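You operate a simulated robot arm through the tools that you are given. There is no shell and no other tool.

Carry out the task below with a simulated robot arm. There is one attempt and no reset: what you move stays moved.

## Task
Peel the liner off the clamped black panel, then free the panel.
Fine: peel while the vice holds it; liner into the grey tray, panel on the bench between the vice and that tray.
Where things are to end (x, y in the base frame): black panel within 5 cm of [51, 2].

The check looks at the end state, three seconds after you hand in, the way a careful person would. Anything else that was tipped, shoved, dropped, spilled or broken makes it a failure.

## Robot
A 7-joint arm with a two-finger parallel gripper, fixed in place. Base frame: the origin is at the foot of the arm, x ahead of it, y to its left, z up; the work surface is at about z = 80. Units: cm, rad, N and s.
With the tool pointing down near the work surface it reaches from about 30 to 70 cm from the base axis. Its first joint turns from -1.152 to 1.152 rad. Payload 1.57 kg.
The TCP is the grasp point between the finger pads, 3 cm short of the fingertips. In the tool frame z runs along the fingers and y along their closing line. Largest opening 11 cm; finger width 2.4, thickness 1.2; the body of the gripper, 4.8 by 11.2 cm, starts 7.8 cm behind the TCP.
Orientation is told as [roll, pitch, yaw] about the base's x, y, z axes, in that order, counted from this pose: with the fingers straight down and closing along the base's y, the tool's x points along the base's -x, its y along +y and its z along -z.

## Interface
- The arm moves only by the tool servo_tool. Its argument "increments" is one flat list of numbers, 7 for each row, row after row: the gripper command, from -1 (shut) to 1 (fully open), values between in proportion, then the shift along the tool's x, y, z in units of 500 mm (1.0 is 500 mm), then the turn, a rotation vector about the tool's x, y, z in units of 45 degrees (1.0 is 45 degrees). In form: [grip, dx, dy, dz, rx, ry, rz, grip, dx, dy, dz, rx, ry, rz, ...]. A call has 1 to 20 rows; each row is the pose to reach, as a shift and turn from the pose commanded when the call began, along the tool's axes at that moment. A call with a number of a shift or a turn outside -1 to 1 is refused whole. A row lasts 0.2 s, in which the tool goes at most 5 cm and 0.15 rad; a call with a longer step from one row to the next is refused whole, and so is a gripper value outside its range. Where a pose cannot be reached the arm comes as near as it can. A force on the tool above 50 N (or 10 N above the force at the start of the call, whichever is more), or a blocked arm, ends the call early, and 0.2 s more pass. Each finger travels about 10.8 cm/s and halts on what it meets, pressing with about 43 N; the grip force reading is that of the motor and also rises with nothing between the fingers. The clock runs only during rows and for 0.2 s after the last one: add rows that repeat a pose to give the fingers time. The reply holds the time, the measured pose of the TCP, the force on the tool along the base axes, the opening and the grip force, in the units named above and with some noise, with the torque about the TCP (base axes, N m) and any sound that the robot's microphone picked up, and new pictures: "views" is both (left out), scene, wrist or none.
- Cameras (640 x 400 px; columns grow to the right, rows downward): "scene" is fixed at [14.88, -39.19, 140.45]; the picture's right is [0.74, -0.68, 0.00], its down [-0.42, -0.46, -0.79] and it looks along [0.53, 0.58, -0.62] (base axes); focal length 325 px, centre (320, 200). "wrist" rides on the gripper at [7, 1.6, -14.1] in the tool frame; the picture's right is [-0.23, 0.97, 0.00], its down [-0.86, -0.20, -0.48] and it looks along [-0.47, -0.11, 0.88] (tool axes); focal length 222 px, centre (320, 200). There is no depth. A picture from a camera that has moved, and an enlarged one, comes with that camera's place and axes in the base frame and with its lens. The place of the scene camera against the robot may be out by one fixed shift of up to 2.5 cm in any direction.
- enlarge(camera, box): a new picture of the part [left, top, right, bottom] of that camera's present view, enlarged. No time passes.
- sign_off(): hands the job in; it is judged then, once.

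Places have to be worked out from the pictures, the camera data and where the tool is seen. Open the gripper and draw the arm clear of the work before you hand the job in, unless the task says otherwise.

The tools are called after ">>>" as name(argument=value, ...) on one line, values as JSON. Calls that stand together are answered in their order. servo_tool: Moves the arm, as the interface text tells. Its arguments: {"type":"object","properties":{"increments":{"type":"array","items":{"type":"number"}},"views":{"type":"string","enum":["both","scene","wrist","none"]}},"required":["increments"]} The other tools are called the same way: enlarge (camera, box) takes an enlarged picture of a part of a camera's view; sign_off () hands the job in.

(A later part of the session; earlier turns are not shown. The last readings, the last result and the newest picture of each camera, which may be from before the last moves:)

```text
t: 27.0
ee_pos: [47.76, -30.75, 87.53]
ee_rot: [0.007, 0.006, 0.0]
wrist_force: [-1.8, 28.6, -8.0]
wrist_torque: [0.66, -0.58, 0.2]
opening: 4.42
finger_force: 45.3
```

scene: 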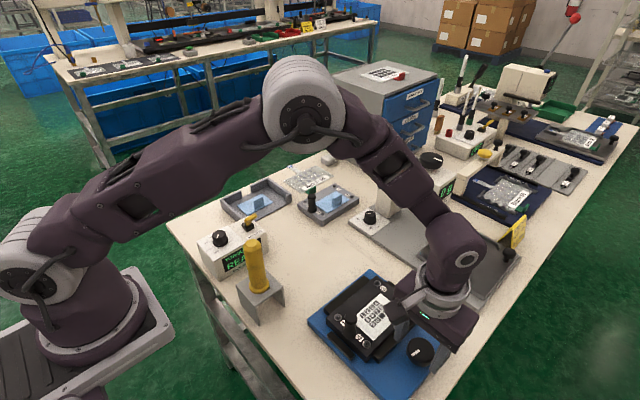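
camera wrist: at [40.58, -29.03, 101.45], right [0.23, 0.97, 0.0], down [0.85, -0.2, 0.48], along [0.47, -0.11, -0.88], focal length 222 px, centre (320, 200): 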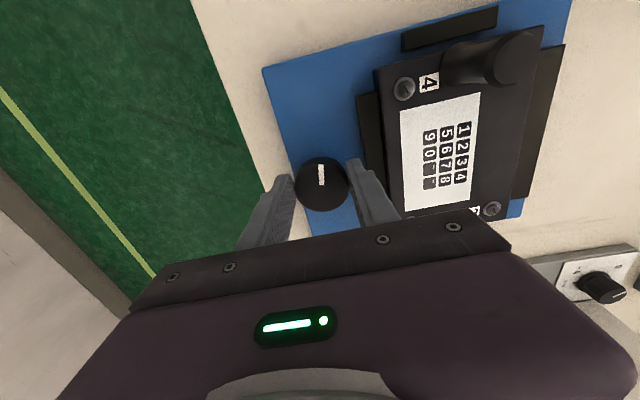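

The forces are small enough now. I'll ease y back slightly and try a small counter-clockwise turn (loosening), watching the torque.

>>> servo_tool(increments=[-1, 0, 0.003, 0, 0, 0, 0, -1, 0, 0.003, 0, 0, 0, -0.12, -1, 0, 0.003, 0, 0, 0, -0.25, -1, 0, 0.003, 0, 0, 0, -0.38, -1, 0, 0.003, 0, 0, 0, -0.38])

>>> enlarge(camera="wrist", box=[220, 40, 420, 240])

>>> enlarge(camera="scene", box=[310, 240, 470, 390])

```text
t: 28.2
ee_pos: [47.87, -31.15, 87.6]
ee_rot: [-0.001, 0.001, 0.298]
wrist_force: [-8.0, 0.3, -27.9]
wrist_torque: [-0.03, 0.57, 0.03]
opening: 4.35
finger_force: 45.5
camera wrist: at [40.53, -31.47, 101.64], right [-0.07, 1.0, 0.0], down [0.88, 0.06, 0.48], along [0.48, 0.03, -0.88], focal length 222 px, centre (320, 200)
```

scene: 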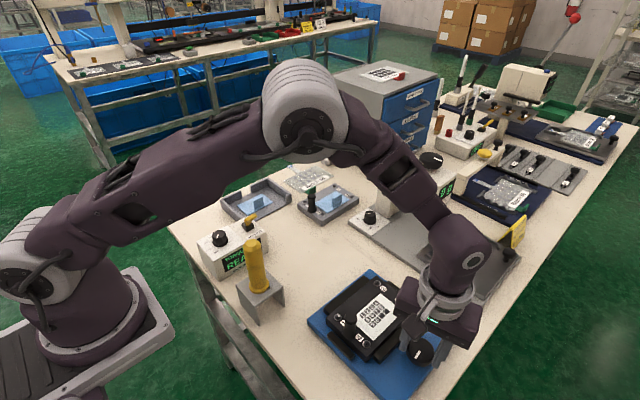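
wrist: 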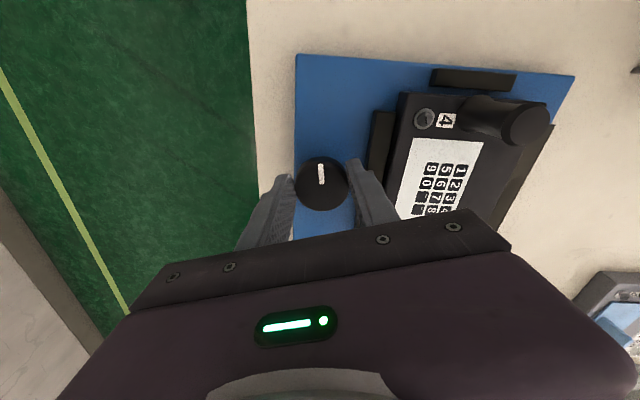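

```text
2.00 times, centred on (320, 140) of wrist
camera zoom: at [40.53, -31.47, 101.64], right [-0.07, 1.0, 0.0], down [0.88, 0.06, 0.48], along [0.48, 0.03, -0.88], focal length 444 px, centre (320, 320)
```

zoom: 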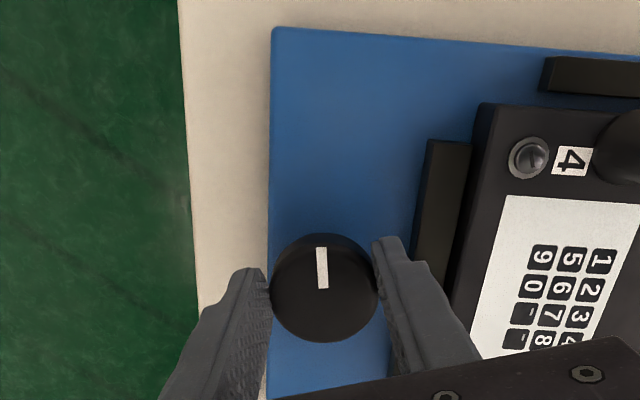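

```text
2.67 times, centred on (390, 315) of scene
camera zoom: at [14.9, -39.21, 140.43], right [0.74, -0.68, 0.0], down [-0.42, -0.46, -0.79], along [0.53, 0.58, -0.62], focal length 866 px, centre (133, -107)
```

zoom: 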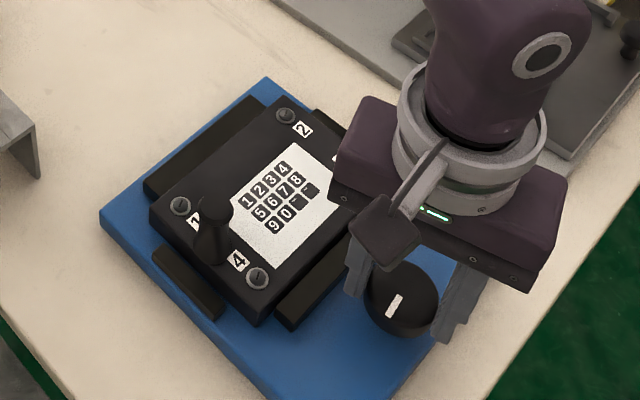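

The knob turns with the gripper and with little torque. There's no visible jaw movement yet, so I'll continue counter-clockwise.

>>> servo_tool(increments=[-1, 0, 0, 0.002, 0, 0, -0.15, -1, 0, 0, 0.002, 0, 0, -0.3, -1, 0, 0, 0.002, 0, 0, -0.45, -1, 0, 0, 0.002, 0, 0, -0.6, -1, 0, 0, 0.002, 0, 0, -0.75, -1, 0, 0, 0.002, 0, 0, -0.9, -1, 0, 0, 0.002, 0, 0, -0.9])

>>> enlarge(camera="wrist", box=[220, 0, 480, 240])

>>> enlarge(camera="scene", box=[310, 240, 470, 390])

```text
t: 29.6
ee_pos: [48.1, -31.36, 87.66]
ee_rot: [-0.014, 0.004, 0.994]
wrist_force: [5.9, -7.0, -11.6]
wrist_torque: [-0.32, -0.42, -0.06]
opening: 4.3
finger_force: 44.9
stopped in row 7: the force on the tool passed its limit at 51 N (the readings are from after the stop); the commanded pose is now the measured one
camera wrist: at [42.68, -36.11, 101.73], right [-0.69, 0.72, -0.01], down [0.63, 0.61, 0.48], along [0.35, 0.32, -0.88], focal length 222 px, centre (320, 200)
```

scene: 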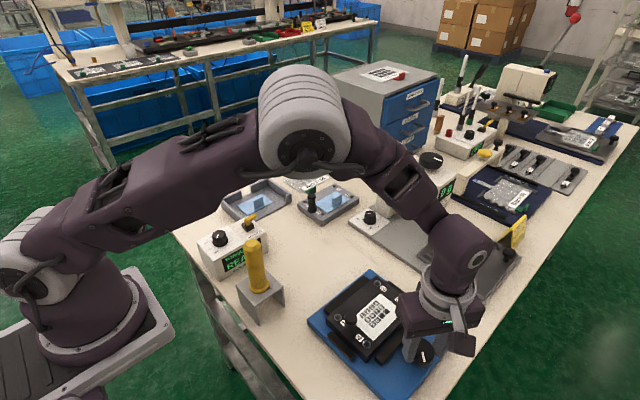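
wrist: 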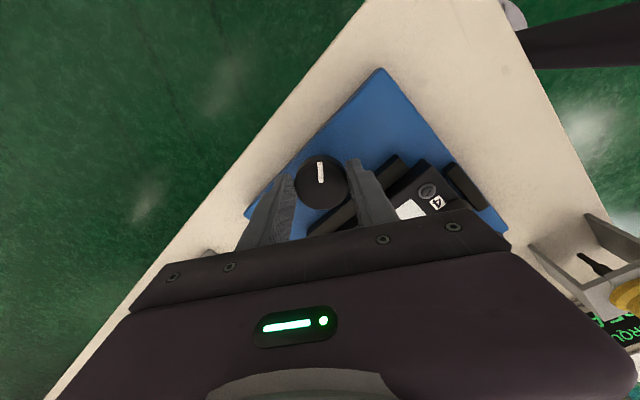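

```text
1.67 times, centred on (350, 120) of wrist
camera zoom: at [42.68, -36.11, 101.73], right [-0.69, 0.72, -0.01], down [0.63, 0.61, 0.48], along [0.35, 0.32, -0.88], focal length 370 px, centre (270, 333)
```

zoom: 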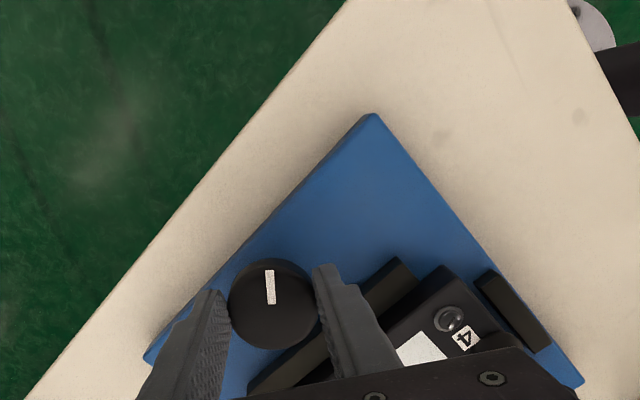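

```text
2.67 times, centred on (390, 315) of scene
camera zoom: at [14.91, -39.21, 140.43], right [0.74, -0.68, 0.0], down [-0.42, -0.46, -0.79], along [0.53, 0.58, -0.62], focal length 866 px, centre (133, -107)
```

zoom: 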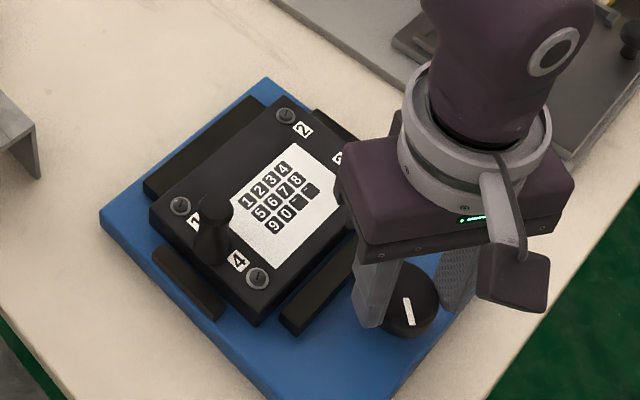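

The -y jaw has moved away from the panel with a visible gap, so counter-clockwise opens the vice. The stop came from a sideways load. I'll open the fingers slightly and rise to inspect.

>>> servo_tool(increments=[-0.1, 0, 0, 0, 0, 0, 0, 0.0, 0, 0, 0, 0, 0, 0, 0.0, 0, 0, -0.02, 0, 0, 0, 0.0, 0, 0, -0.08, 0, 0, 0, 0.0, 0, 0, -0.16, 0, 0, 0, 0.0, 0, 0, -0.2, 0, 0, 0, 0.0, 0, 0, -0.2, 0, 0, 0])

>>> enlarge(camera="wrist", box=[220, 0, 480, 240])

>>> enlarge(camera="scene", box=[310, 240, 470, 390])

```text
t: 31.2
ee_pos: [48.08, -31.1, 97.68]
ee_rot: [-0.013, 0.002, 0.995]
wrist_force: [-0.1, -0.4, 0.8]
wrist_torque: [0.0, 0.03, -0.01]
opening: 5.51
finger_force: 0.0
camera wrist: at [42.61, -35.96, 111.72], right [-0.69, 0.72, -0.01], down [0.63, 0.61, 0.48], along [0.35, 0.32, -0.88], focal length 222 px, centre (320, 200)
```

scene: 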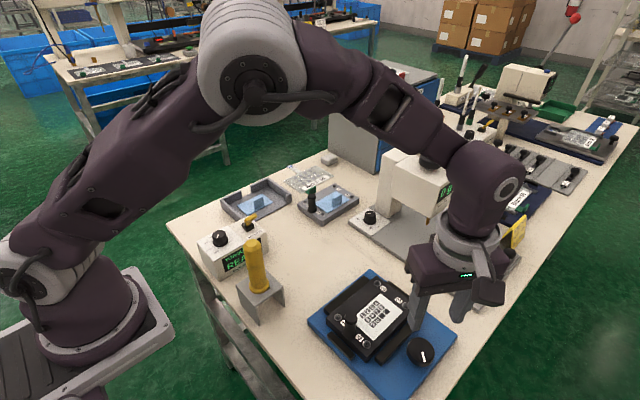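
wrist: 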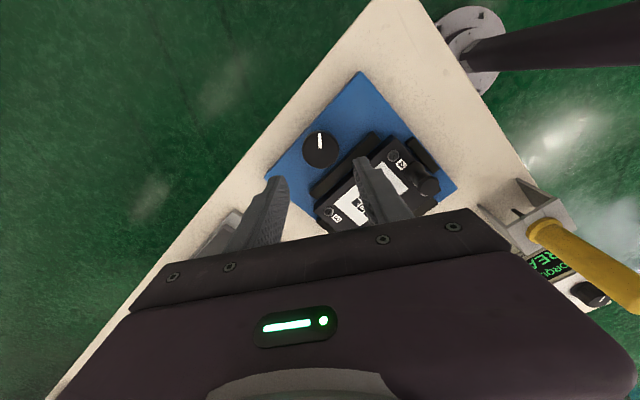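

```text
1.67 times, centred on (350, 120) of wrist
camera zoom: at [42.61, -35.96, 111.72], right [-0.69, 0.72, -0.01], down [0.63, 0.61, 0.48], along [0.35, 0.32, -0.88], focal length 370 px, centre (270, 333)
```

zoom: 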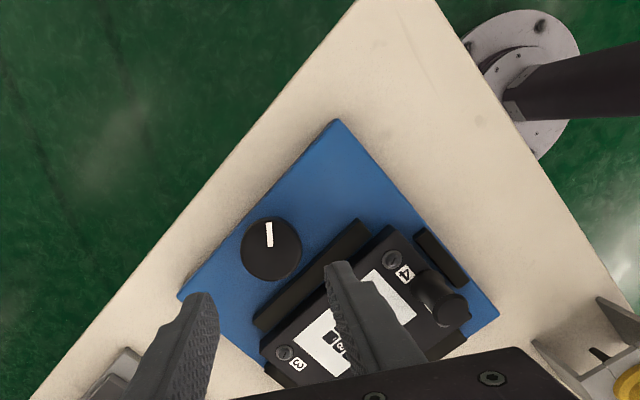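

```text
2.67 times, centred on (390, 315) of scene
camera zoom: at [14.88, -39.19, 140.45], right [0.74, -0.68, 0.0], down [-0.42, -0.46, -0.79], along [0.53, 0.58, -0.62], focal length 866 px, centre (133, -107)
```

zoom: 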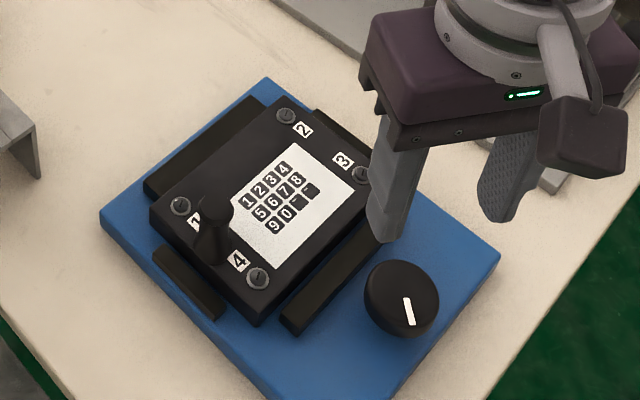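

The gap along the -y jaw is about 0.5 cm, and the knob centre is about (47.9, -31). I'll regrip the knob at this yaw, which is clear of the jaw, and turn it further for a generous release.

>>> servo_tool(increments=[0.09, 0, 0.004, 0.06, 0, 0, 0, 0.09, 0, 0.004, 0.13, 0, 0, 0, 0.09, 0, 0.004, 0.18, 0, 0, 0, 0.09, 0, 0.004, 0.2, 0, 0, 0, 0.09, 0, 0.004, 0.209, 0, 0, 0, 0.09, 0, 0.004, 0.209, 0, 0, 0], views="wrist")

>>> enlarge(camera="wrist", box=[220, 40, 420, 240])

```text
t: 32.6
ee_pos: [48.03, -31.19, 87.29]
ee_rot: [-0.011, 0.003, 0.996]
wrist_force: [0.4, -0.7, -0.5]
wrist_torque: [0.01, 0.03, -0.01]
opening: 5.97
finger_force: 0.1
camera wrist: at [42.5, -35.96, 101.31], right [-0.69, 0.72, -0.01], down [0.63, 0.61, 0.48], along [0.35, 0.32, -0.88], focal length 222 px, centre (320, 200)
```

wrist: 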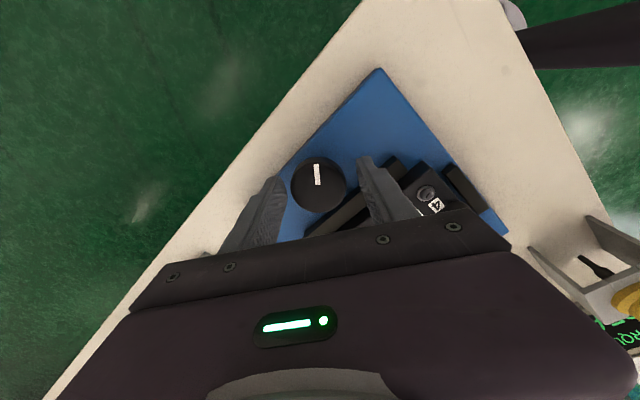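

```text
2.00 times, centred on (320, 140) of wrist
camera zoom: at [42.5, -35.96, 101.31], right [-0.69, 0.72, -0.01], down [0.63, 0.61, 0.48], along [0.35, 0.32, -0.88], focal length 444 px, centre (320, 320)
```

zoom: 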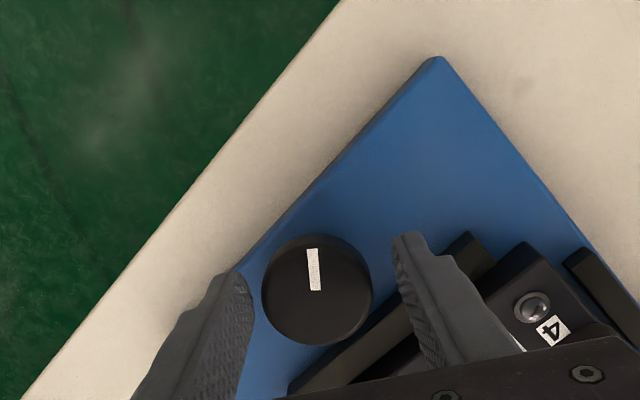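

The knob is about 0.25 cm toward -tool-y, so I'll shift for it, close, and turn on.

>>> servo_tool(increments=[0.09, 0, -0.005, 0.002, 0, 0, 0, -0.25, 0, -0.005, 0.002, 0, 0, 0, -1, 0, -0.005, 0.002, 0, 0, 0, -1, 0, -0.005, 0.002, 0, 0, 0], views="none")

```text
t: 33.6
ee_pos: [48.1, -31.29, 87.08]
ee_rot: [-0.014, 0.002, 0.993]
wrist_force: [3.3, -1.6, -2.4]
wrist_torque: [-0.15, -0.11, -0.02]
opening: 4.45
finger_force: 44.7
```

The grip is clean with almost no side force. I'll turn another 0.7 rad counter-clockwise.

>>> servo_tool(increments=[-1, 0, 0, 0, 0, 0, -0.15, -1, 0, 0, 0, 0, 0, -0.3, -1, 0, 0, 0, 0, 0, -0.45, -1, 0, 0, 0, 0, 0, -0.6, -1, 0, 0, 0, 0, 0, -0.75, -1, 0, 0, 0, 0, 0, -0.9, -1, 0, 0, 0, 0, 0, -0.9])

>>> enlarge(camera="wrist", box=[220, 0, 480, 240])

>>> enlarge(camera="scene", box=[310, 240, 470, 390])

```text
t: 35.2
ee_pos: [48.52, -31.43, 87.21]
ee_rot: [-0.017, 0.016, 1.703]
wrist_force: [38.0, -14.9, -6.0]
wrist_torque: [-0.63, -0.77, -0.26]
opening: 4.44
finger_force: 45.3
camera wrist: at [47.43, -38.32, 101.33], right [-1.0, 0.1, -0.02], down [0.07, 0.88, 0.47], along [0.06, 0.47, -0.88], focal length 222 px, centre (320, 200)
```

scene: 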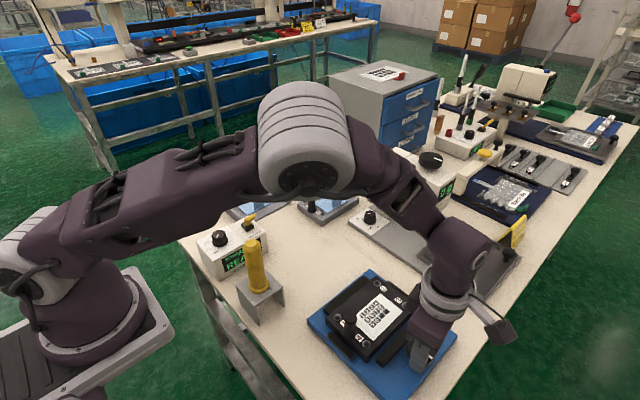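
wrist: 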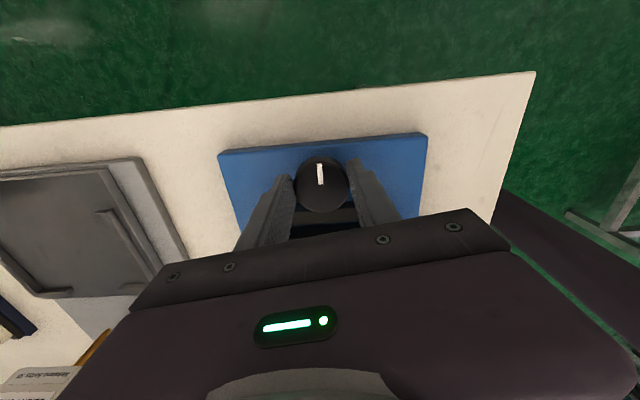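

```text
1.67 times, centred on (350, 120) of wrist
camera zoom: at [47.43, -38.32, 101.33], right [-1.0, 0.1, -0.02], down [0.07, 0.88, 0.47], along [0.06, 0.47, -0.88], focal length 370 px, centre (270, 333)
```

zoom: 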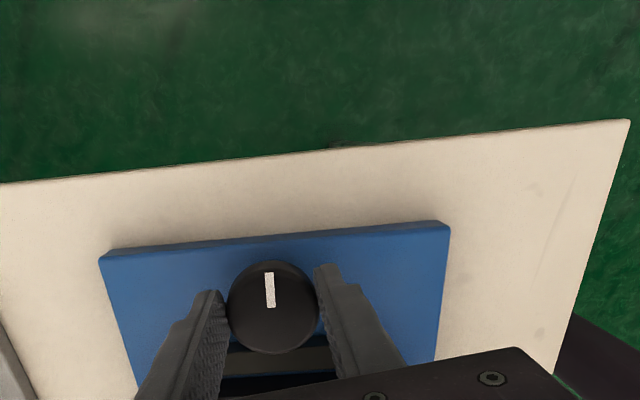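

```text
2.67 times, centred on (390, 315) of scene
camera zoom: at [14.98, -39.22, 140.42], right [0.74, -0.68, 0.0], down [-0.42, -0.46, -0.79], along [0.53, 0.58, -0.62], focal length 866 px, centre (133, -107)
```

zoom: 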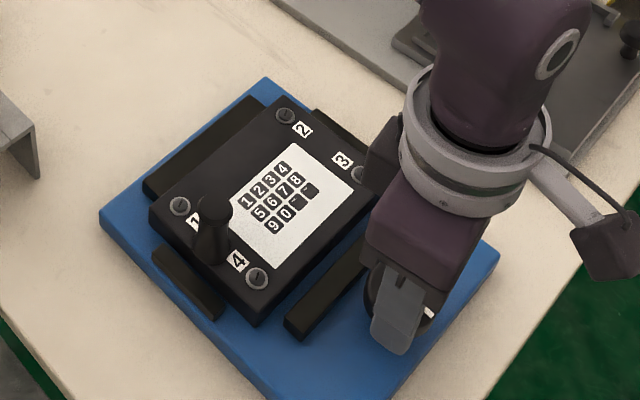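

The jaw is now clearly backed off and neither the base nor the panel has shifted. I'll release the knob, rise, square the yaw to 90° (fingers closing along x), and move to a viewpoint over the post near (42, -20).

>>> servo_tool(increments=[-0.1, 0, 0, 0, 0, 0, 0, 0.05, 0, 0, 0, 0, 0, 0, 0.05, 0, 0, -0.03, 0, 0, 0, 0.05, 0, 0, -0.1, 0, 0, 0, 0.05, 0, 0, -0.18, 0, 0, 0.08, 0.05, 0, 0, -0.25, 0, 0, 0.168, 0.05, 0, 0, -0.25, 0, 0, 0.168])

>>> enlarge(camera="wrist", box=[200, 0, 460, 240])

>>> enlarge(camera="scene", box=[310, 240, 470, 390])

```text
t: 36.8
ee_pos: [48.04, -31.15, 99.68]
ee_rot: [-0.009, 0.01, 1.568]
wrist_force: [0.1, 0.2, 0.3]
wrist_torque: [0.0, -0.02, 0.0]
opening: 5.78
finger_force: 0.0
camera wrist: at [46.09, -37.97, 113.8], right [-0.97, 0.23, -0.01], down [0.2, 0.86, 0.47], along [0.12, 0.46, -0.88], focal length 222 px, centre (320, 200)
```

scene: 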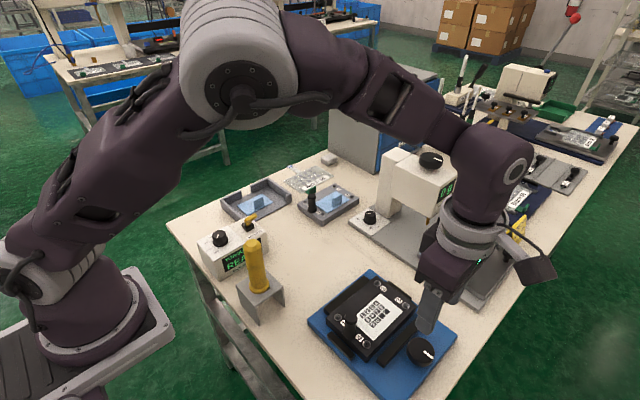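
wrist: 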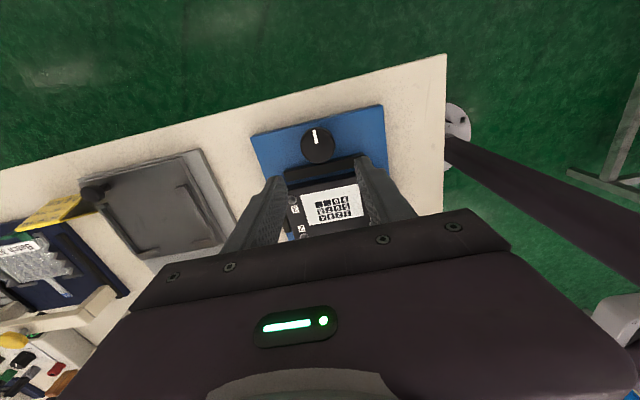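

```text
1.67 times, centred on (330, 120) of wrist
camera zoom: at [46.09, -37.97, 113.8], right [-0.97, 0.23, -0.01], down [0.2, 0.86, 0.47], along [0.12, 0.46, -0.88], focal length 370 px, centre (303, 333)
```

zoom: 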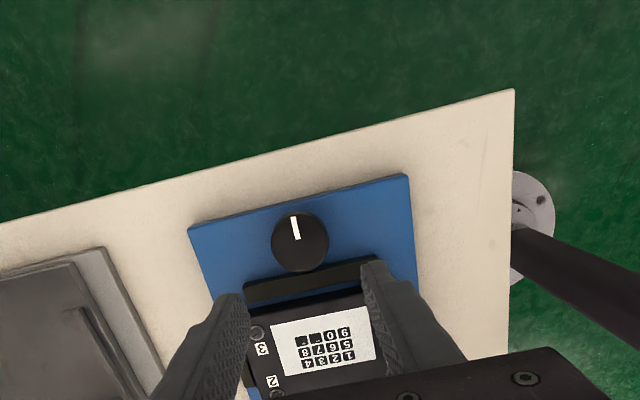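

```text
2.67 times, centred on (390, 315) of scene
camera zoom: at [14.88, -39.18, 140.45], right [0.74, -0.68, 0.0], down [-0.42, -0.46, -0.79], along [0.53, 0.58, -0.62], focal length 866 px, centre (133, -107)
```

zoom: 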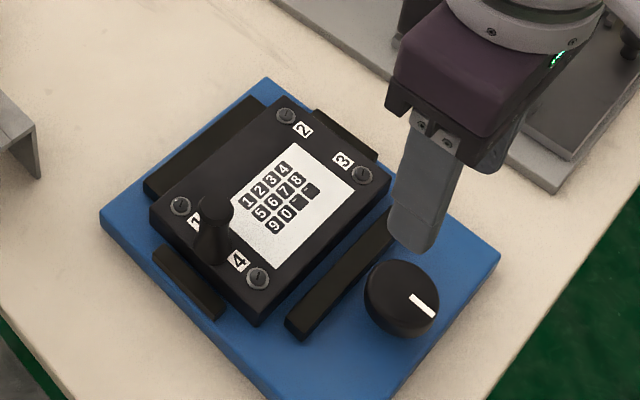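

The jaw gap is now about 1 cm. I'll move over the post at roughly (42, -20).

>>> servo_tool(increments=[0.05, -0.05, 0.028, 0, 0, 0, 0, 0.05, -0.1, 0.056, 0.01, 0, 0, 0, 0.05, -0.15, 0.084, 0.02, 0, 0, 0, 0.05, -0.2, 0.11, 0.034, 0, 0, 0, 0.05, -0.223, 0.121, 0.034, 0, 0, 0, 0.05, -0.223, 0.121, 0.034, 0, 0, 0])

>>> enlarge(camera="wrist", box=[200, 40, 440, 240])

>>> enlarge(camera="scene", box=[220, 220, 420, 370])

```text
t: 38.2
ee_pos: [42.13, -19.94, 97.66]
ee_rot: [-0.01, 0.011, 1.569]
wrist_force: [-0.1, -0.3, -0.4]
wrist_torque: [0.0, 0.0, 0.03]
opening: 5.79
finger_force: 0.0
camera wrist: at [40.09, -26.79, 111.83], right [-0.97, 0.23, -0.01], down [0.2, 0.86, 0.47], along [0.12, 0.46, -0.88], focal length 222 px, centre (320, 200)
```

scene: 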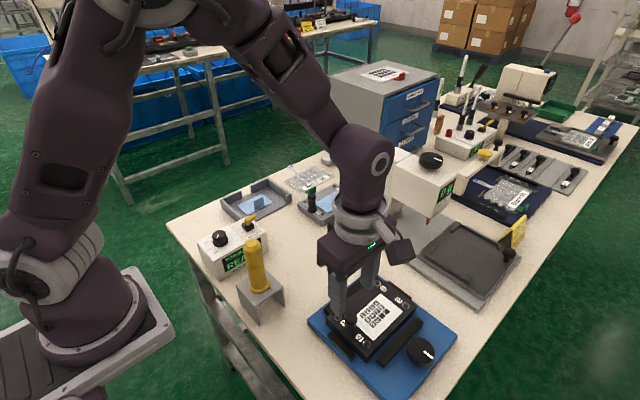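
wrist: 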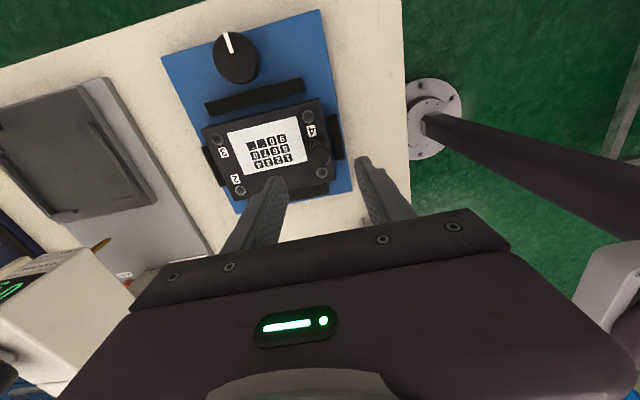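

```text
2.00 times, centred on (320, 140) of wrist
camera zoom: at [40.09, -26.79, 111.83], right [-0.97, 0.23, -0.01], down [0.2, 0.86, 0.47], along [0.12, 0.46, -0.88], focal length 444 px, centre (320, 320)
```

zoom: 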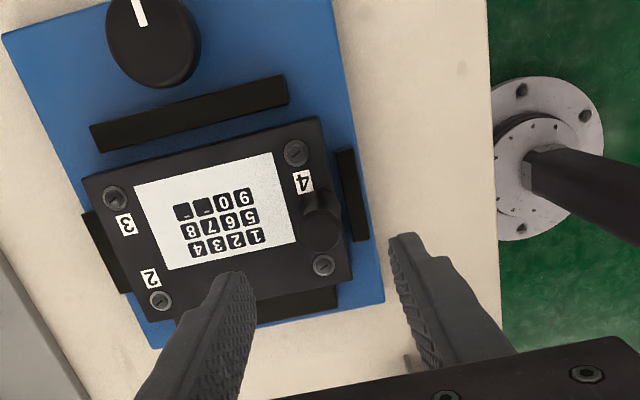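

```text
2.67 times, centred on (320, 295) of scene
camera zoom: at [14.88, -39.18, 140.45], right [0.74, -0.68, 0.0], down [-0.42, -0.46, -0.79], along [0.53, 0.58, -0.62], focal length 866 px, centre (320, -53)
```

zoom: 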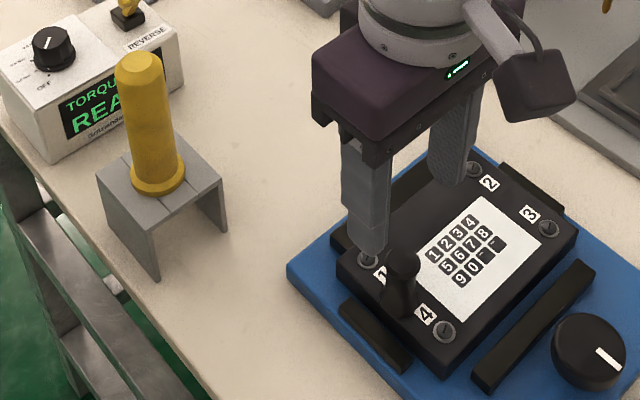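

The panel spans about x 41–56, y -25…-15, and the post stands at about (42.1, -20.0) with its top near z 89. The TCP is right above it. I'll descend so the tips sit just above the panel surface.

>>> servo_tool(increments=[0.0, 0, 0, 0.05, 0, 0, 0, 0, 0, 0, 0.1, 0, 0, 0, 0, 0, 0, 0.15, 0, 0, 0, 0, 0, 0, 0.18, 0, 0, 0, 0, 0, 0, 0.19, 0, 0, 0, 0, 0, 0, 0.19, 0, 0, 0])

>>> enlarge(camera="wrist", box=[200, 40, 440, 240])

>>> enlarge(camera="scene", box=[290, 240, 450, 370])

```text
t: 39.6
ee_pos: [42.03, -20.19, 88.3]
ee_rot: [-0.008, 0.009, 1.568]
wrist_force: [0.0, 0.6, 0.3]
wrist_torque: [-0.01, 0.02, 0.01]
opening: 5.5
finger_force: 0.1
camera wrist: at [40.17, -26.97, 102.44], right [-0.97, 0.23, -0.01], down [0.2, 0.86, 0.47], along [0.12, 0.46, -0.88], focal length 222 px, centre (320, 200)
```

scene: 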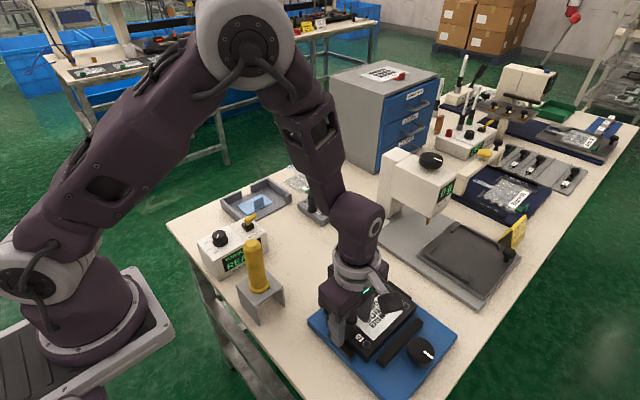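
wrist: 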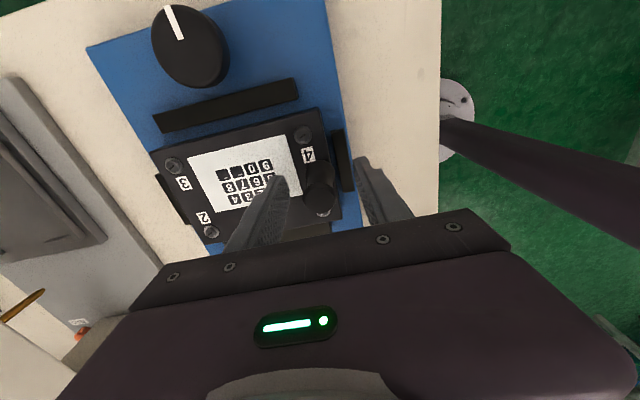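

```text
2.00 times, centred on (320, 140) of wrist
camera zoom: at [40.17, -26.97, 102.44], right [-0.97, 0.23, -0.01], down [0.2, 0.86, 0.47], along [0.12, 0.46, -0.88], focal length 444 px, centre (320, 320)
```

zoom: 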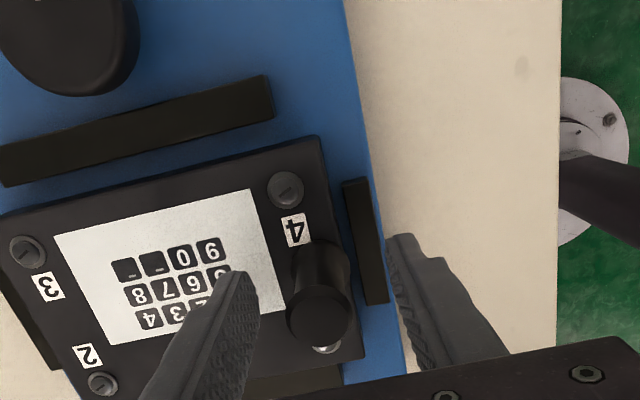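

```text
3.08 times, centred on (370, 305) of scene
camera zoom: at [14.88, -39.19, 140.45], right [0.74, -0.68, 0.0], down [-0.42, -0.46, -0.79], along [0.53, 0.58, -0.62], focal length 999 px, centre (166, -123)
```

zoom: 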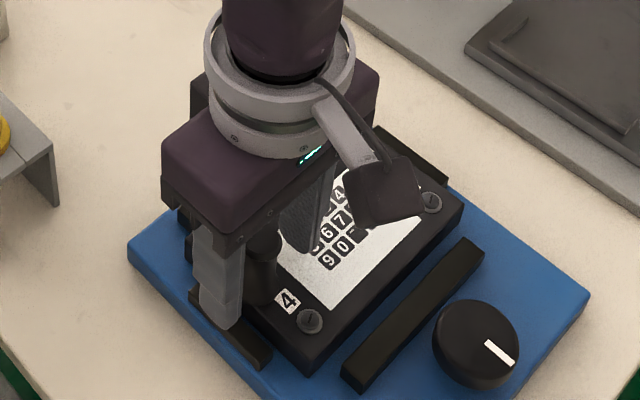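

The post is centred between the fingers in both directions. I'll close on it.

>>> servo_tool(increments=[-0.3, 0, 0, 0, 0, 0, 0, -0.5, 0, 0, 0, 0, 0, 0, -0.65, 0, 0, 0, 0, 0, 0, -0.8, 0, 0, 0, 0, 0, 0, -1, 0, 0, 0, 0, 0, 0, -1, 0, 0, 0, 0, 0, 0])

>>> enlarge(camera="wrist", box=[200, 40, 440, 240])

```text
t: 41.0
ee_pos: [42.09, -20.17, 88.29]
ee_rot: [-0.009, 0.01, 1.569]
wrist_force: [-0.6, -0.6, 2.0]
wrist_torque: [-0.02, -0.04, 0.03]
opening: 2.32
finger_force: 35.7
camera wrist: at [40.17, -26.97, 102.46], right [-0.97, 0.23, -0.01], down [0.2, 0.86, 0.47], along [0.12, 0.46, -0.88], focal length 222 px, centre (320, 200)
```

scene: 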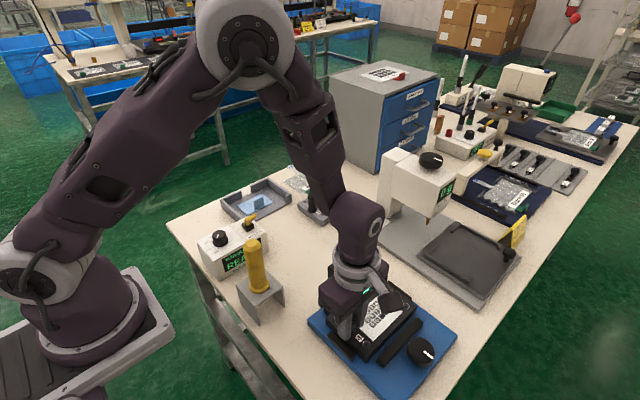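
wrist: 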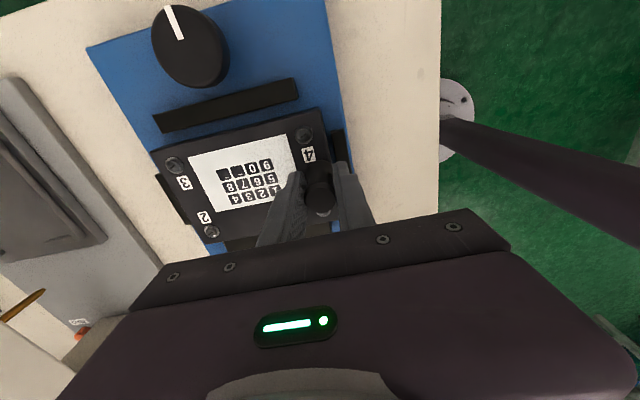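

```text
2.00 times, centred on (320, 140) of wrist
camera zoom: at [40.17, -26.97, 102.46], right [-0.97, 0.23, -0.01], down [0.2, 0.86, 0.47], along [0.12, 0.46, -0.88], focal length 444 px, centre (320, 320)
```

zoom: 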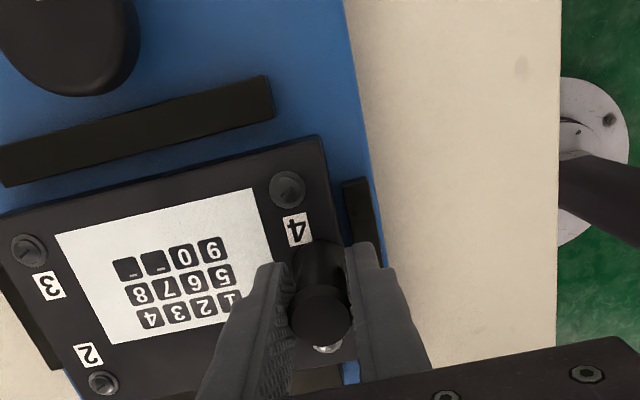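

The post is held (2.3 cm, 36 N) with negligible side load. I'll lift slowly 1.5 cm and read forces.

>>> servo_tool(increments=[-1, 0, 0, -0.004, 0, 0, 0, -1, 0.002, 0, -0.01, 0, 0, 0, -1, 0.004, 0, -0.016, 0, 0, 0, -1, 0.004, 0, -0.023, 0, 0, 0, -1, 0.004, 0, -0.03, 0, 0, 0, -1, 0.004, 0, -0.03, 0, 0, 0])

>>> enlarge(camera="scene", box=[290, 240, 450, 370])

>>> enlarge(camera="wrist", box=[200, 40, 440, 240])

```text
t: 42.4
ee_pos: [42.1, -20.26, 89.82]
ee_rot: [-0.01, 0.01, 1.569]
wrist_force: [-0.4, -0.4, -0.3]
wrist_torque: [-0.03, 0.08, -0.01]
opening: 2.26
finger_force: 36.0
camera wrist: at [40.17, -27.15, 103.92], right [-0.97, 0.23, -0.01], down [0.2, 0.86, 0.47], along [0.12, 0.46, -0.88], focal length 222 px, centre (320, 200)
```

scene: 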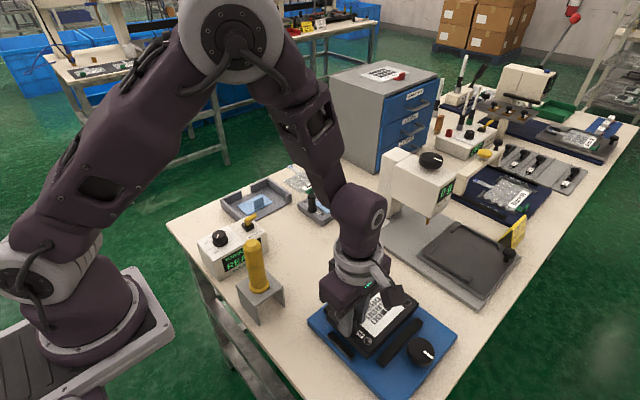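
wrist: 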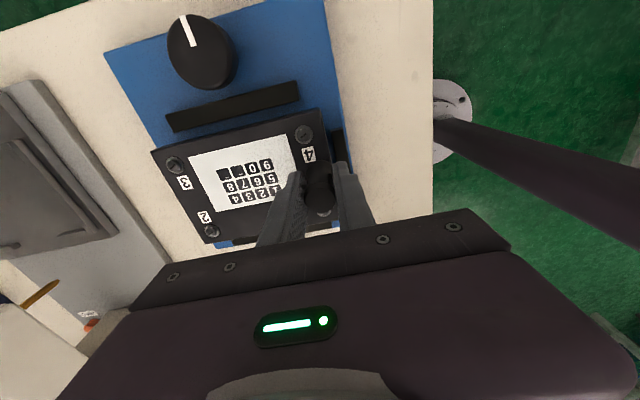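

```text
3.08 times, centred on (370, 305) of scene
camera zoom: at [14.88, -39.19, 140.44], right [0.74, -0.68, 0.0], down [-0.42, -0.46, -0.79], along [0.53, 0.58, -0.62], focal length 999 px, centre (166, -123)
```

zoom: 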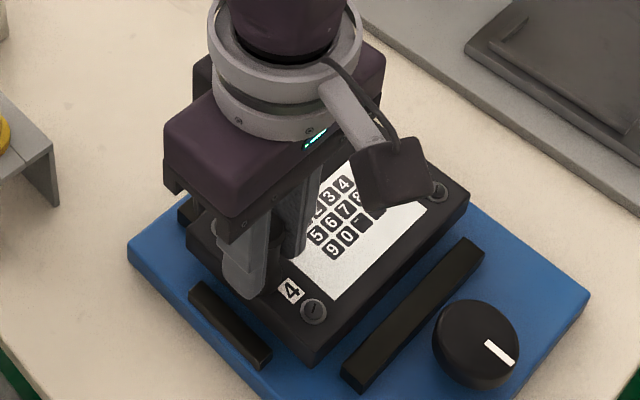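

```text
2.00 times, centred on (320, 140) of wrist
camera zoom: at [40.17, -27.15, 103.92], right [-0.97, 0.23, -0.01], down [0.2, 0.86, 0.47], along [0.12, 0.46, -0.88], focal length 444 px, centre (320, 320)
```

zoom: 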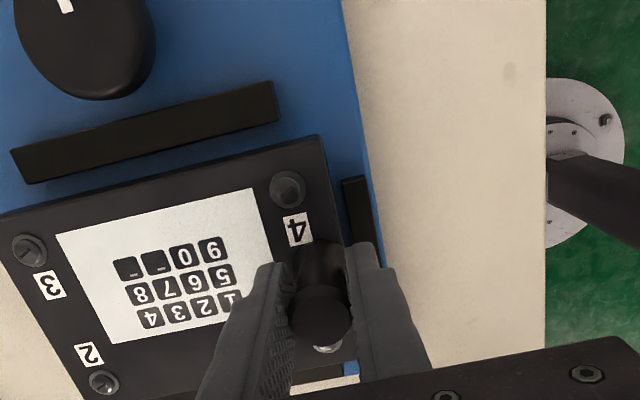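

The panel has come free and rises level with the gripper. I'll lift to a safe height and carry it to TCP ≈ (44.5, 1.1), which puts the panel centre near (51, 1.2), clear of the yellow handle, torque box and grey plate.

>>> servo_tool(increments=[-1, 0, 0, -0.04, 0, 0, 0, -1, 0, 0, -0.09, 0, 0, 0, -1, 0, 0, -0.15, 0, 0, 0, -1, 0, 0, -0.2, 0, 0, 0, -1, 0, 0, -0.244, 0, 0, 0, -1, -0.03, -0.005, -0.244, 0, 0, 0, -1, -0.08, -0.01, -0.244, 0, 0, 0, -1, -0.14, -0.018, -0.244, 0, 0, 0, -1, -0.2, -0.026, -0.244, 0, 0, 0, -1, -0.26, -0.034, -0.244, 0, 0, 0, -1, -0.32, -0.04, -0.244, 0, 0, 0, -1, -0.37, -0.046, -0.244, 0, 0, 0, -1, -0.41, -0.048, -0.244, 0, 0, 0, -1, -0.427, -0.048, -0.244, 0, 0, 0, -1, -0.427, -0.048, -0.244, 0, 0, 0])

>>> enlarge(camera="scene", box=[200, 150, 440, 330])

>>> enlarge(camera="wrist", box=[100, 0, 500, 240])

```text
t: 45.6
ee_pos: [44.63, 1.09, 101.84]
ee_rot: [-0.009, 0.011, 1.57]
wrist_force: [-1.5, -0.3, -1.3]
wrist_torque: [0.0, 0.06, 0.02]
opening: 2.28
finger_force: 35.3
camera wrist: at [42.53, -5.62, 115.89], right [-0.97, 0.23, -0.01], down [0.2, 0.86, 0.47], along [0.12, 0.46, -0.88], focal length 222 px, centre (320, 200)
```

scene: 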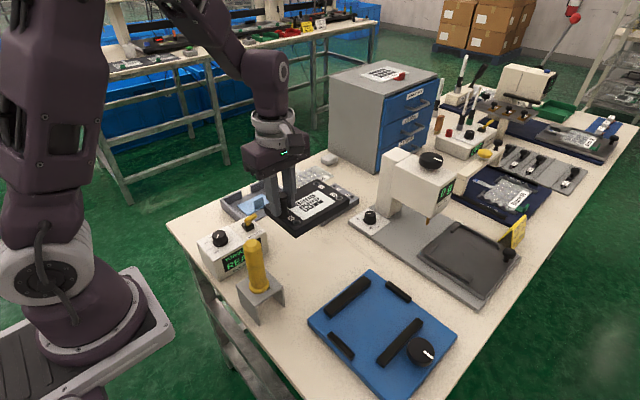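
wrist: 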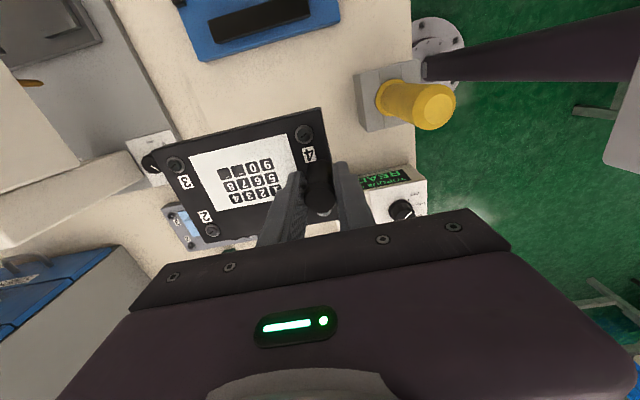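

```text
2.22 times, centred on (320, 240) of scene
camera zoom: at [14.88, -39.18, 140.45], right [0.74, -0.68, 0.0], down [-0.42, -0.46, -0.79], along [0.53, 0.58, -0.62], focal length 722 px, centre (320, 111)
```

zoom: 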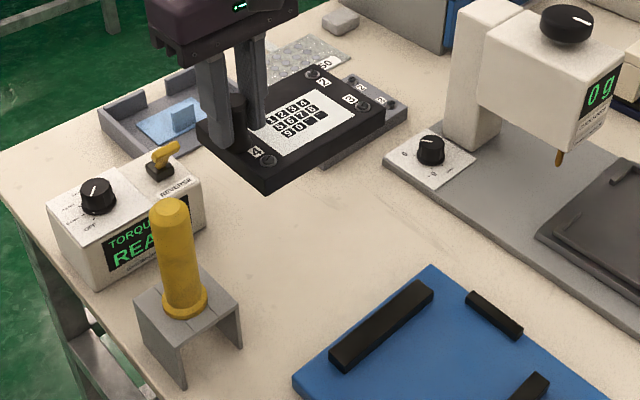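

```text
1.60 times, centred on (300, 120) of wrist
camera zoom: at [42.53, -5.62, 115.89], right [-0.97, 0.23, -0.01], down [0.2, 0.86, 0.47], along [0.12, 0.46, -0.88], focal length 355 px, centre (352, 328)
```

zoom: 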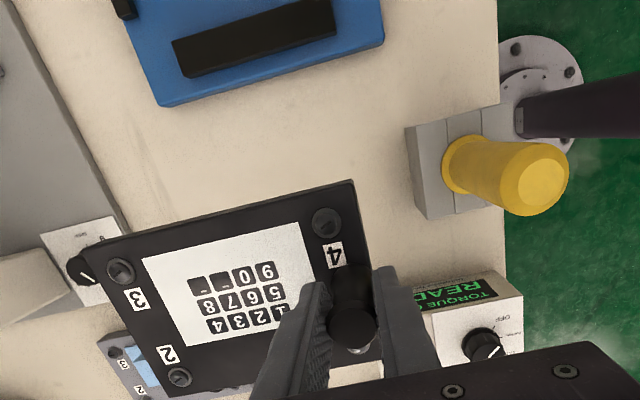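

The handle (about (34.6, -1.7)), torque box (y > 8.8) and grey plate (x > 60) are all clear of the drop spot. I'll lower toward the bench.

>>> servo_tool(increments=[-1, 0, 0, 0.06, 0, 0, 0, -1, 0, 0, 0.12, 0, 0, 0, -1, 0, 0, 0.18, 0, 0, 0, -1, 0, 0, 0.23, 0, 0, 0, -1, 0, 0, 0.265, 0, 0, 0, -1, 0, 0, 0.285, 0, 0, 0, -1, 0, 0, 0.295, 0, 0, 0, -1, 0, 0, 0.295, 0, 0, 0])

>>> enlarge(camera="scene", box=[200, 150, 440, 330])

```text
t: 47.4
ee_pos: [44.52, 1.09, 87.0]
ee_rot: [-0.009, 0.01, 1.568]
wrist_force: [-0.1, 0.2, -1.1]
wrist_torque: [-0.04, 0.07, -0.02]
opening: 2.25
finger_force: 35.1
camera wrist: at [42.66, -5.81, 101.15], right [-0.97, 0.23, -0.01], down [0.2, 0.86, 0.47], along [0.12, 0.46, -0.88], focal length 222 px, centre (320, 200)
```

scene: 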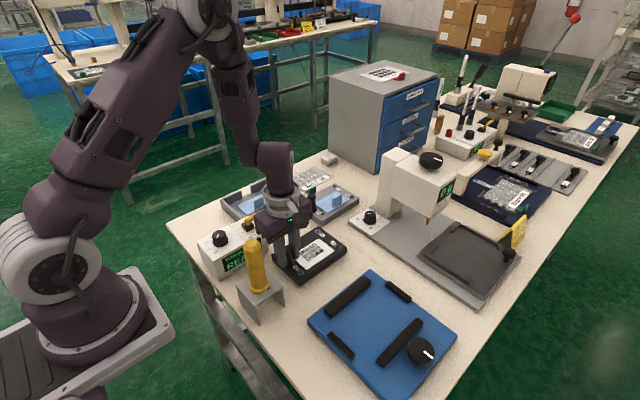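
wrist: 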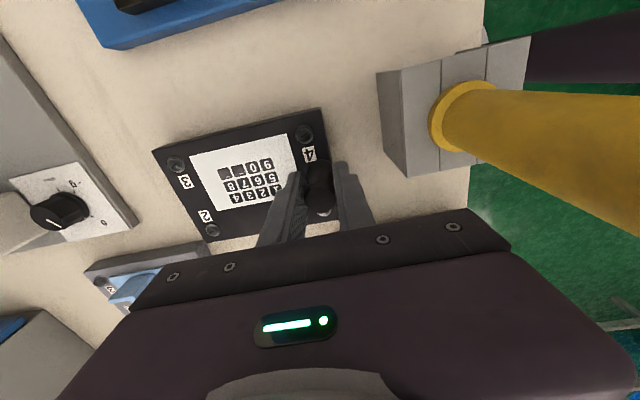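

```text
2.22 times, centred on (320, 240) of scene
camera zoom: at [14.88, -39.19, 140.45], right [0.74, -0.68, 0.0], down [-0.42, -0.46, -0.79], along [0.53, 0.58, -0.62], focal length 722 px, centre (320, 111)
```

zoom: 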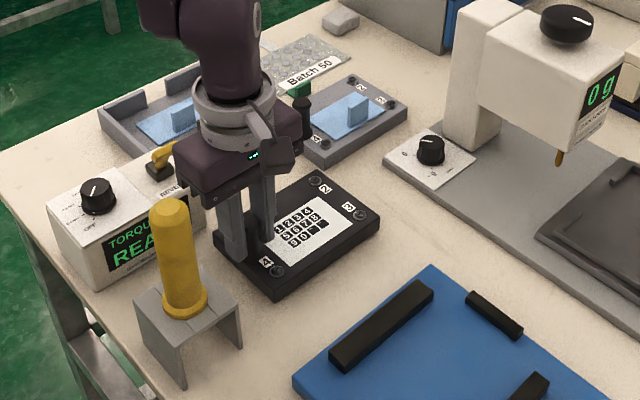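

No contact yet; the panel is just above the bench and clear of everything. I'll inch down in small steps.

>>> servo_tool(increments=[-1, 0, 0, 0.004, 0, 0, 0, -1, 0, 0, 0.008, 0, 0, 0, -1, 0, 0, 0.012, 0, 0, 0, -1, 0, 0, 0.012, 0, 0, 0], views="none")

```text
t: 48.4
ee_pos: [44.49, 1.13, 86.39]
ee_rot: [-0.008, 0.012, 1.57]
wrist_force: [-0.3, 0.3, 0.4]
wrist_torque: [0.07, -0.03, 0.02]
opening: 2.27
finger_force: 35.9
```

There's still little load, so I'll continue down slowly.

>>> servo_tool(increments=[-1, 0, 0, 0.002, 0, 0, 0, -1, 0, 0, 0.004, 0, 0, 0, -1, 0, 0, 0.006, 0, 0, 0, -1, 0, 0, 0.006, 0, 0, 0], views="scene")

>>> enlarge(camera="scene", box=[260, 200, 360, 290])

```text
t: 49.4
ee_pos: [44.57, 1.07, 86.19]
ee_rot: [-0.009, 0.007, 1.57]
wrist_force: [-3.1, -0.5, 31.8]
wrist_torque: [-0.03, 0.0, 0.02]
opening: 2.29
finger_force: 35.1
```

scene: 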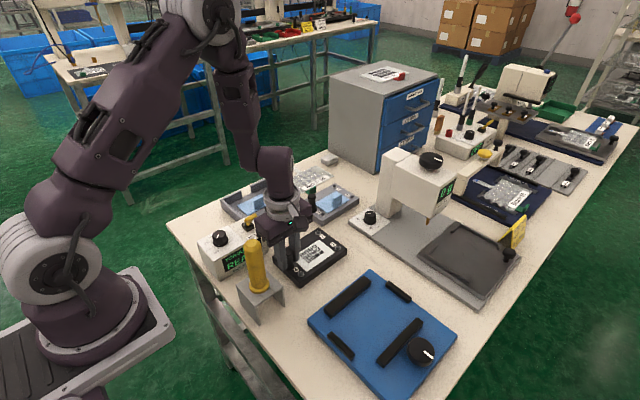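

```text
4.44 times, centred on (310, 245) of scene
camera zoom: at [14.83, -39.19, 140.45], right [0.74, -0.68, 0.0], down [-0.42, -0.46, -0.79], along [0.53, 0.58, -0.62], focal length 1443 px, centre (364, 0)
```

zoom: 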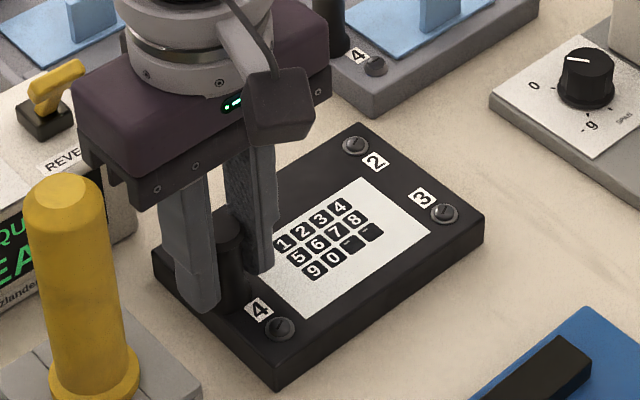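

The panel is resting flat on the bench (32 N contact). I'll ease off slightly, open a little, and rise straight up.

>>> servo_tool(increments=[-1, 0, 0, -0.003, 0, 0, 0, -1, 0, 0, -0.004, 0, 0, 0, -0.5, 0, 0, -0.004, 0, 0, 0, -0.3, 0, 0, -0.004, 0, 0, 0, -0.3, 0, 0, -0.004, 0, 0, 0, -0.3, 0, 0, -0.03, 0, 0, 0, -0.3, 0, 0, -0.08, 0, 0, 0, -0.3, 0, 0, -0.15, 0, 0, 0, -0.3, 0, 0, -0.23, 0, 0, 0, -0.3, 0, 0, -0.31, 0, 0, 0, -0.3, 0, 0, -0.4, 0, 0, 0, -0.3, 0, 0, -0.4, 0, 0, 0])

>>> enlarge(camera="wrist", box=[100, 0, 500, 240])

>>> enlarge(camera="scene", box=[200, 150, 440, 330])

```text
t: 52.0
ee_pos: [44.55, 1.24, 106.13]
ee_rot: [-0.01, 0.01, 1.569]
wrist_force: [-0.5, 0.1, 0.0]
wrist_torque: [-0.01, -0.02, -0.01]
opening: 3.85
finger_force: 0.0
camera wrist: at [42.54, -5.64, 120.26], right [-0.97, 0.23, -0.01], down [0.2, 0.86, 0.47], along [0.12, 0.46, -0.88], focal length 222 px, centre (320, 200)
```

scene: 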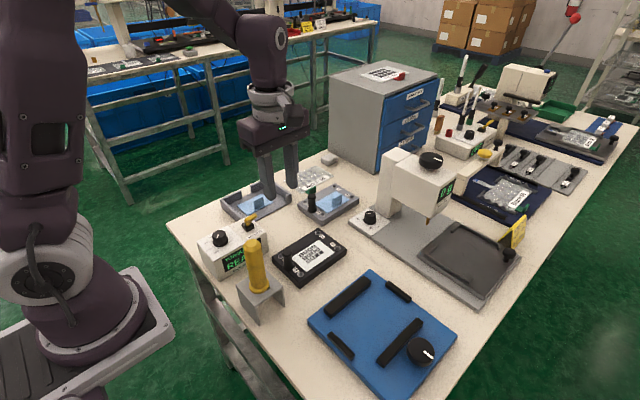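
wrist: 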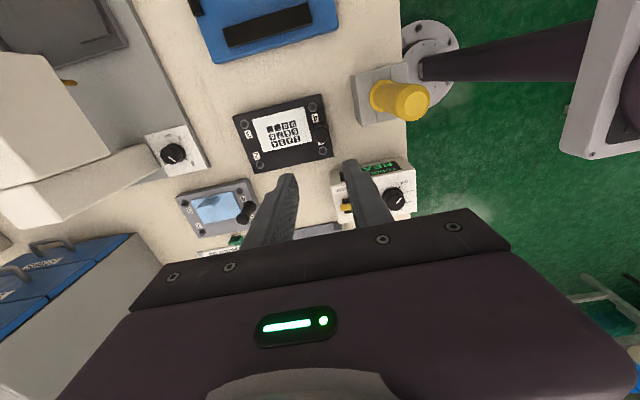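

```text
1.60 times, centred on (300, 120) of wrist
camera zoom: at [42.54, -5.64, 120.26], right [-0.97, 0.23, -0.01], down [0.2, 0.86, 0.47], along [0.12, 0.46, -0.88], focal length 355 px, centre (352, 328)
```

zoom: 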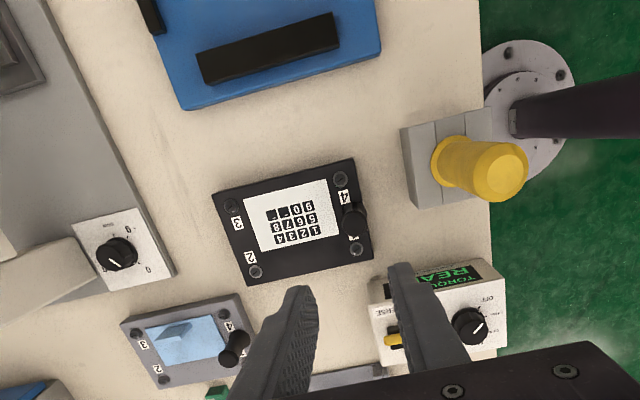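

```text
2.22 times, centred on (320, 240) of scene
camera zoom: at [14.88, -39.19, 140.45], right [0.74, -0.68, 0.0], down [-0.42, -0.46, -0.79], along [0.53, 0.58, -0.62], focal length 722 px, centre (320, 111)
```

zoom: 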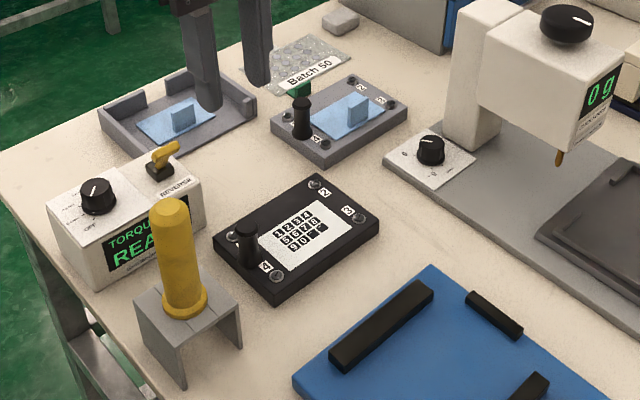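

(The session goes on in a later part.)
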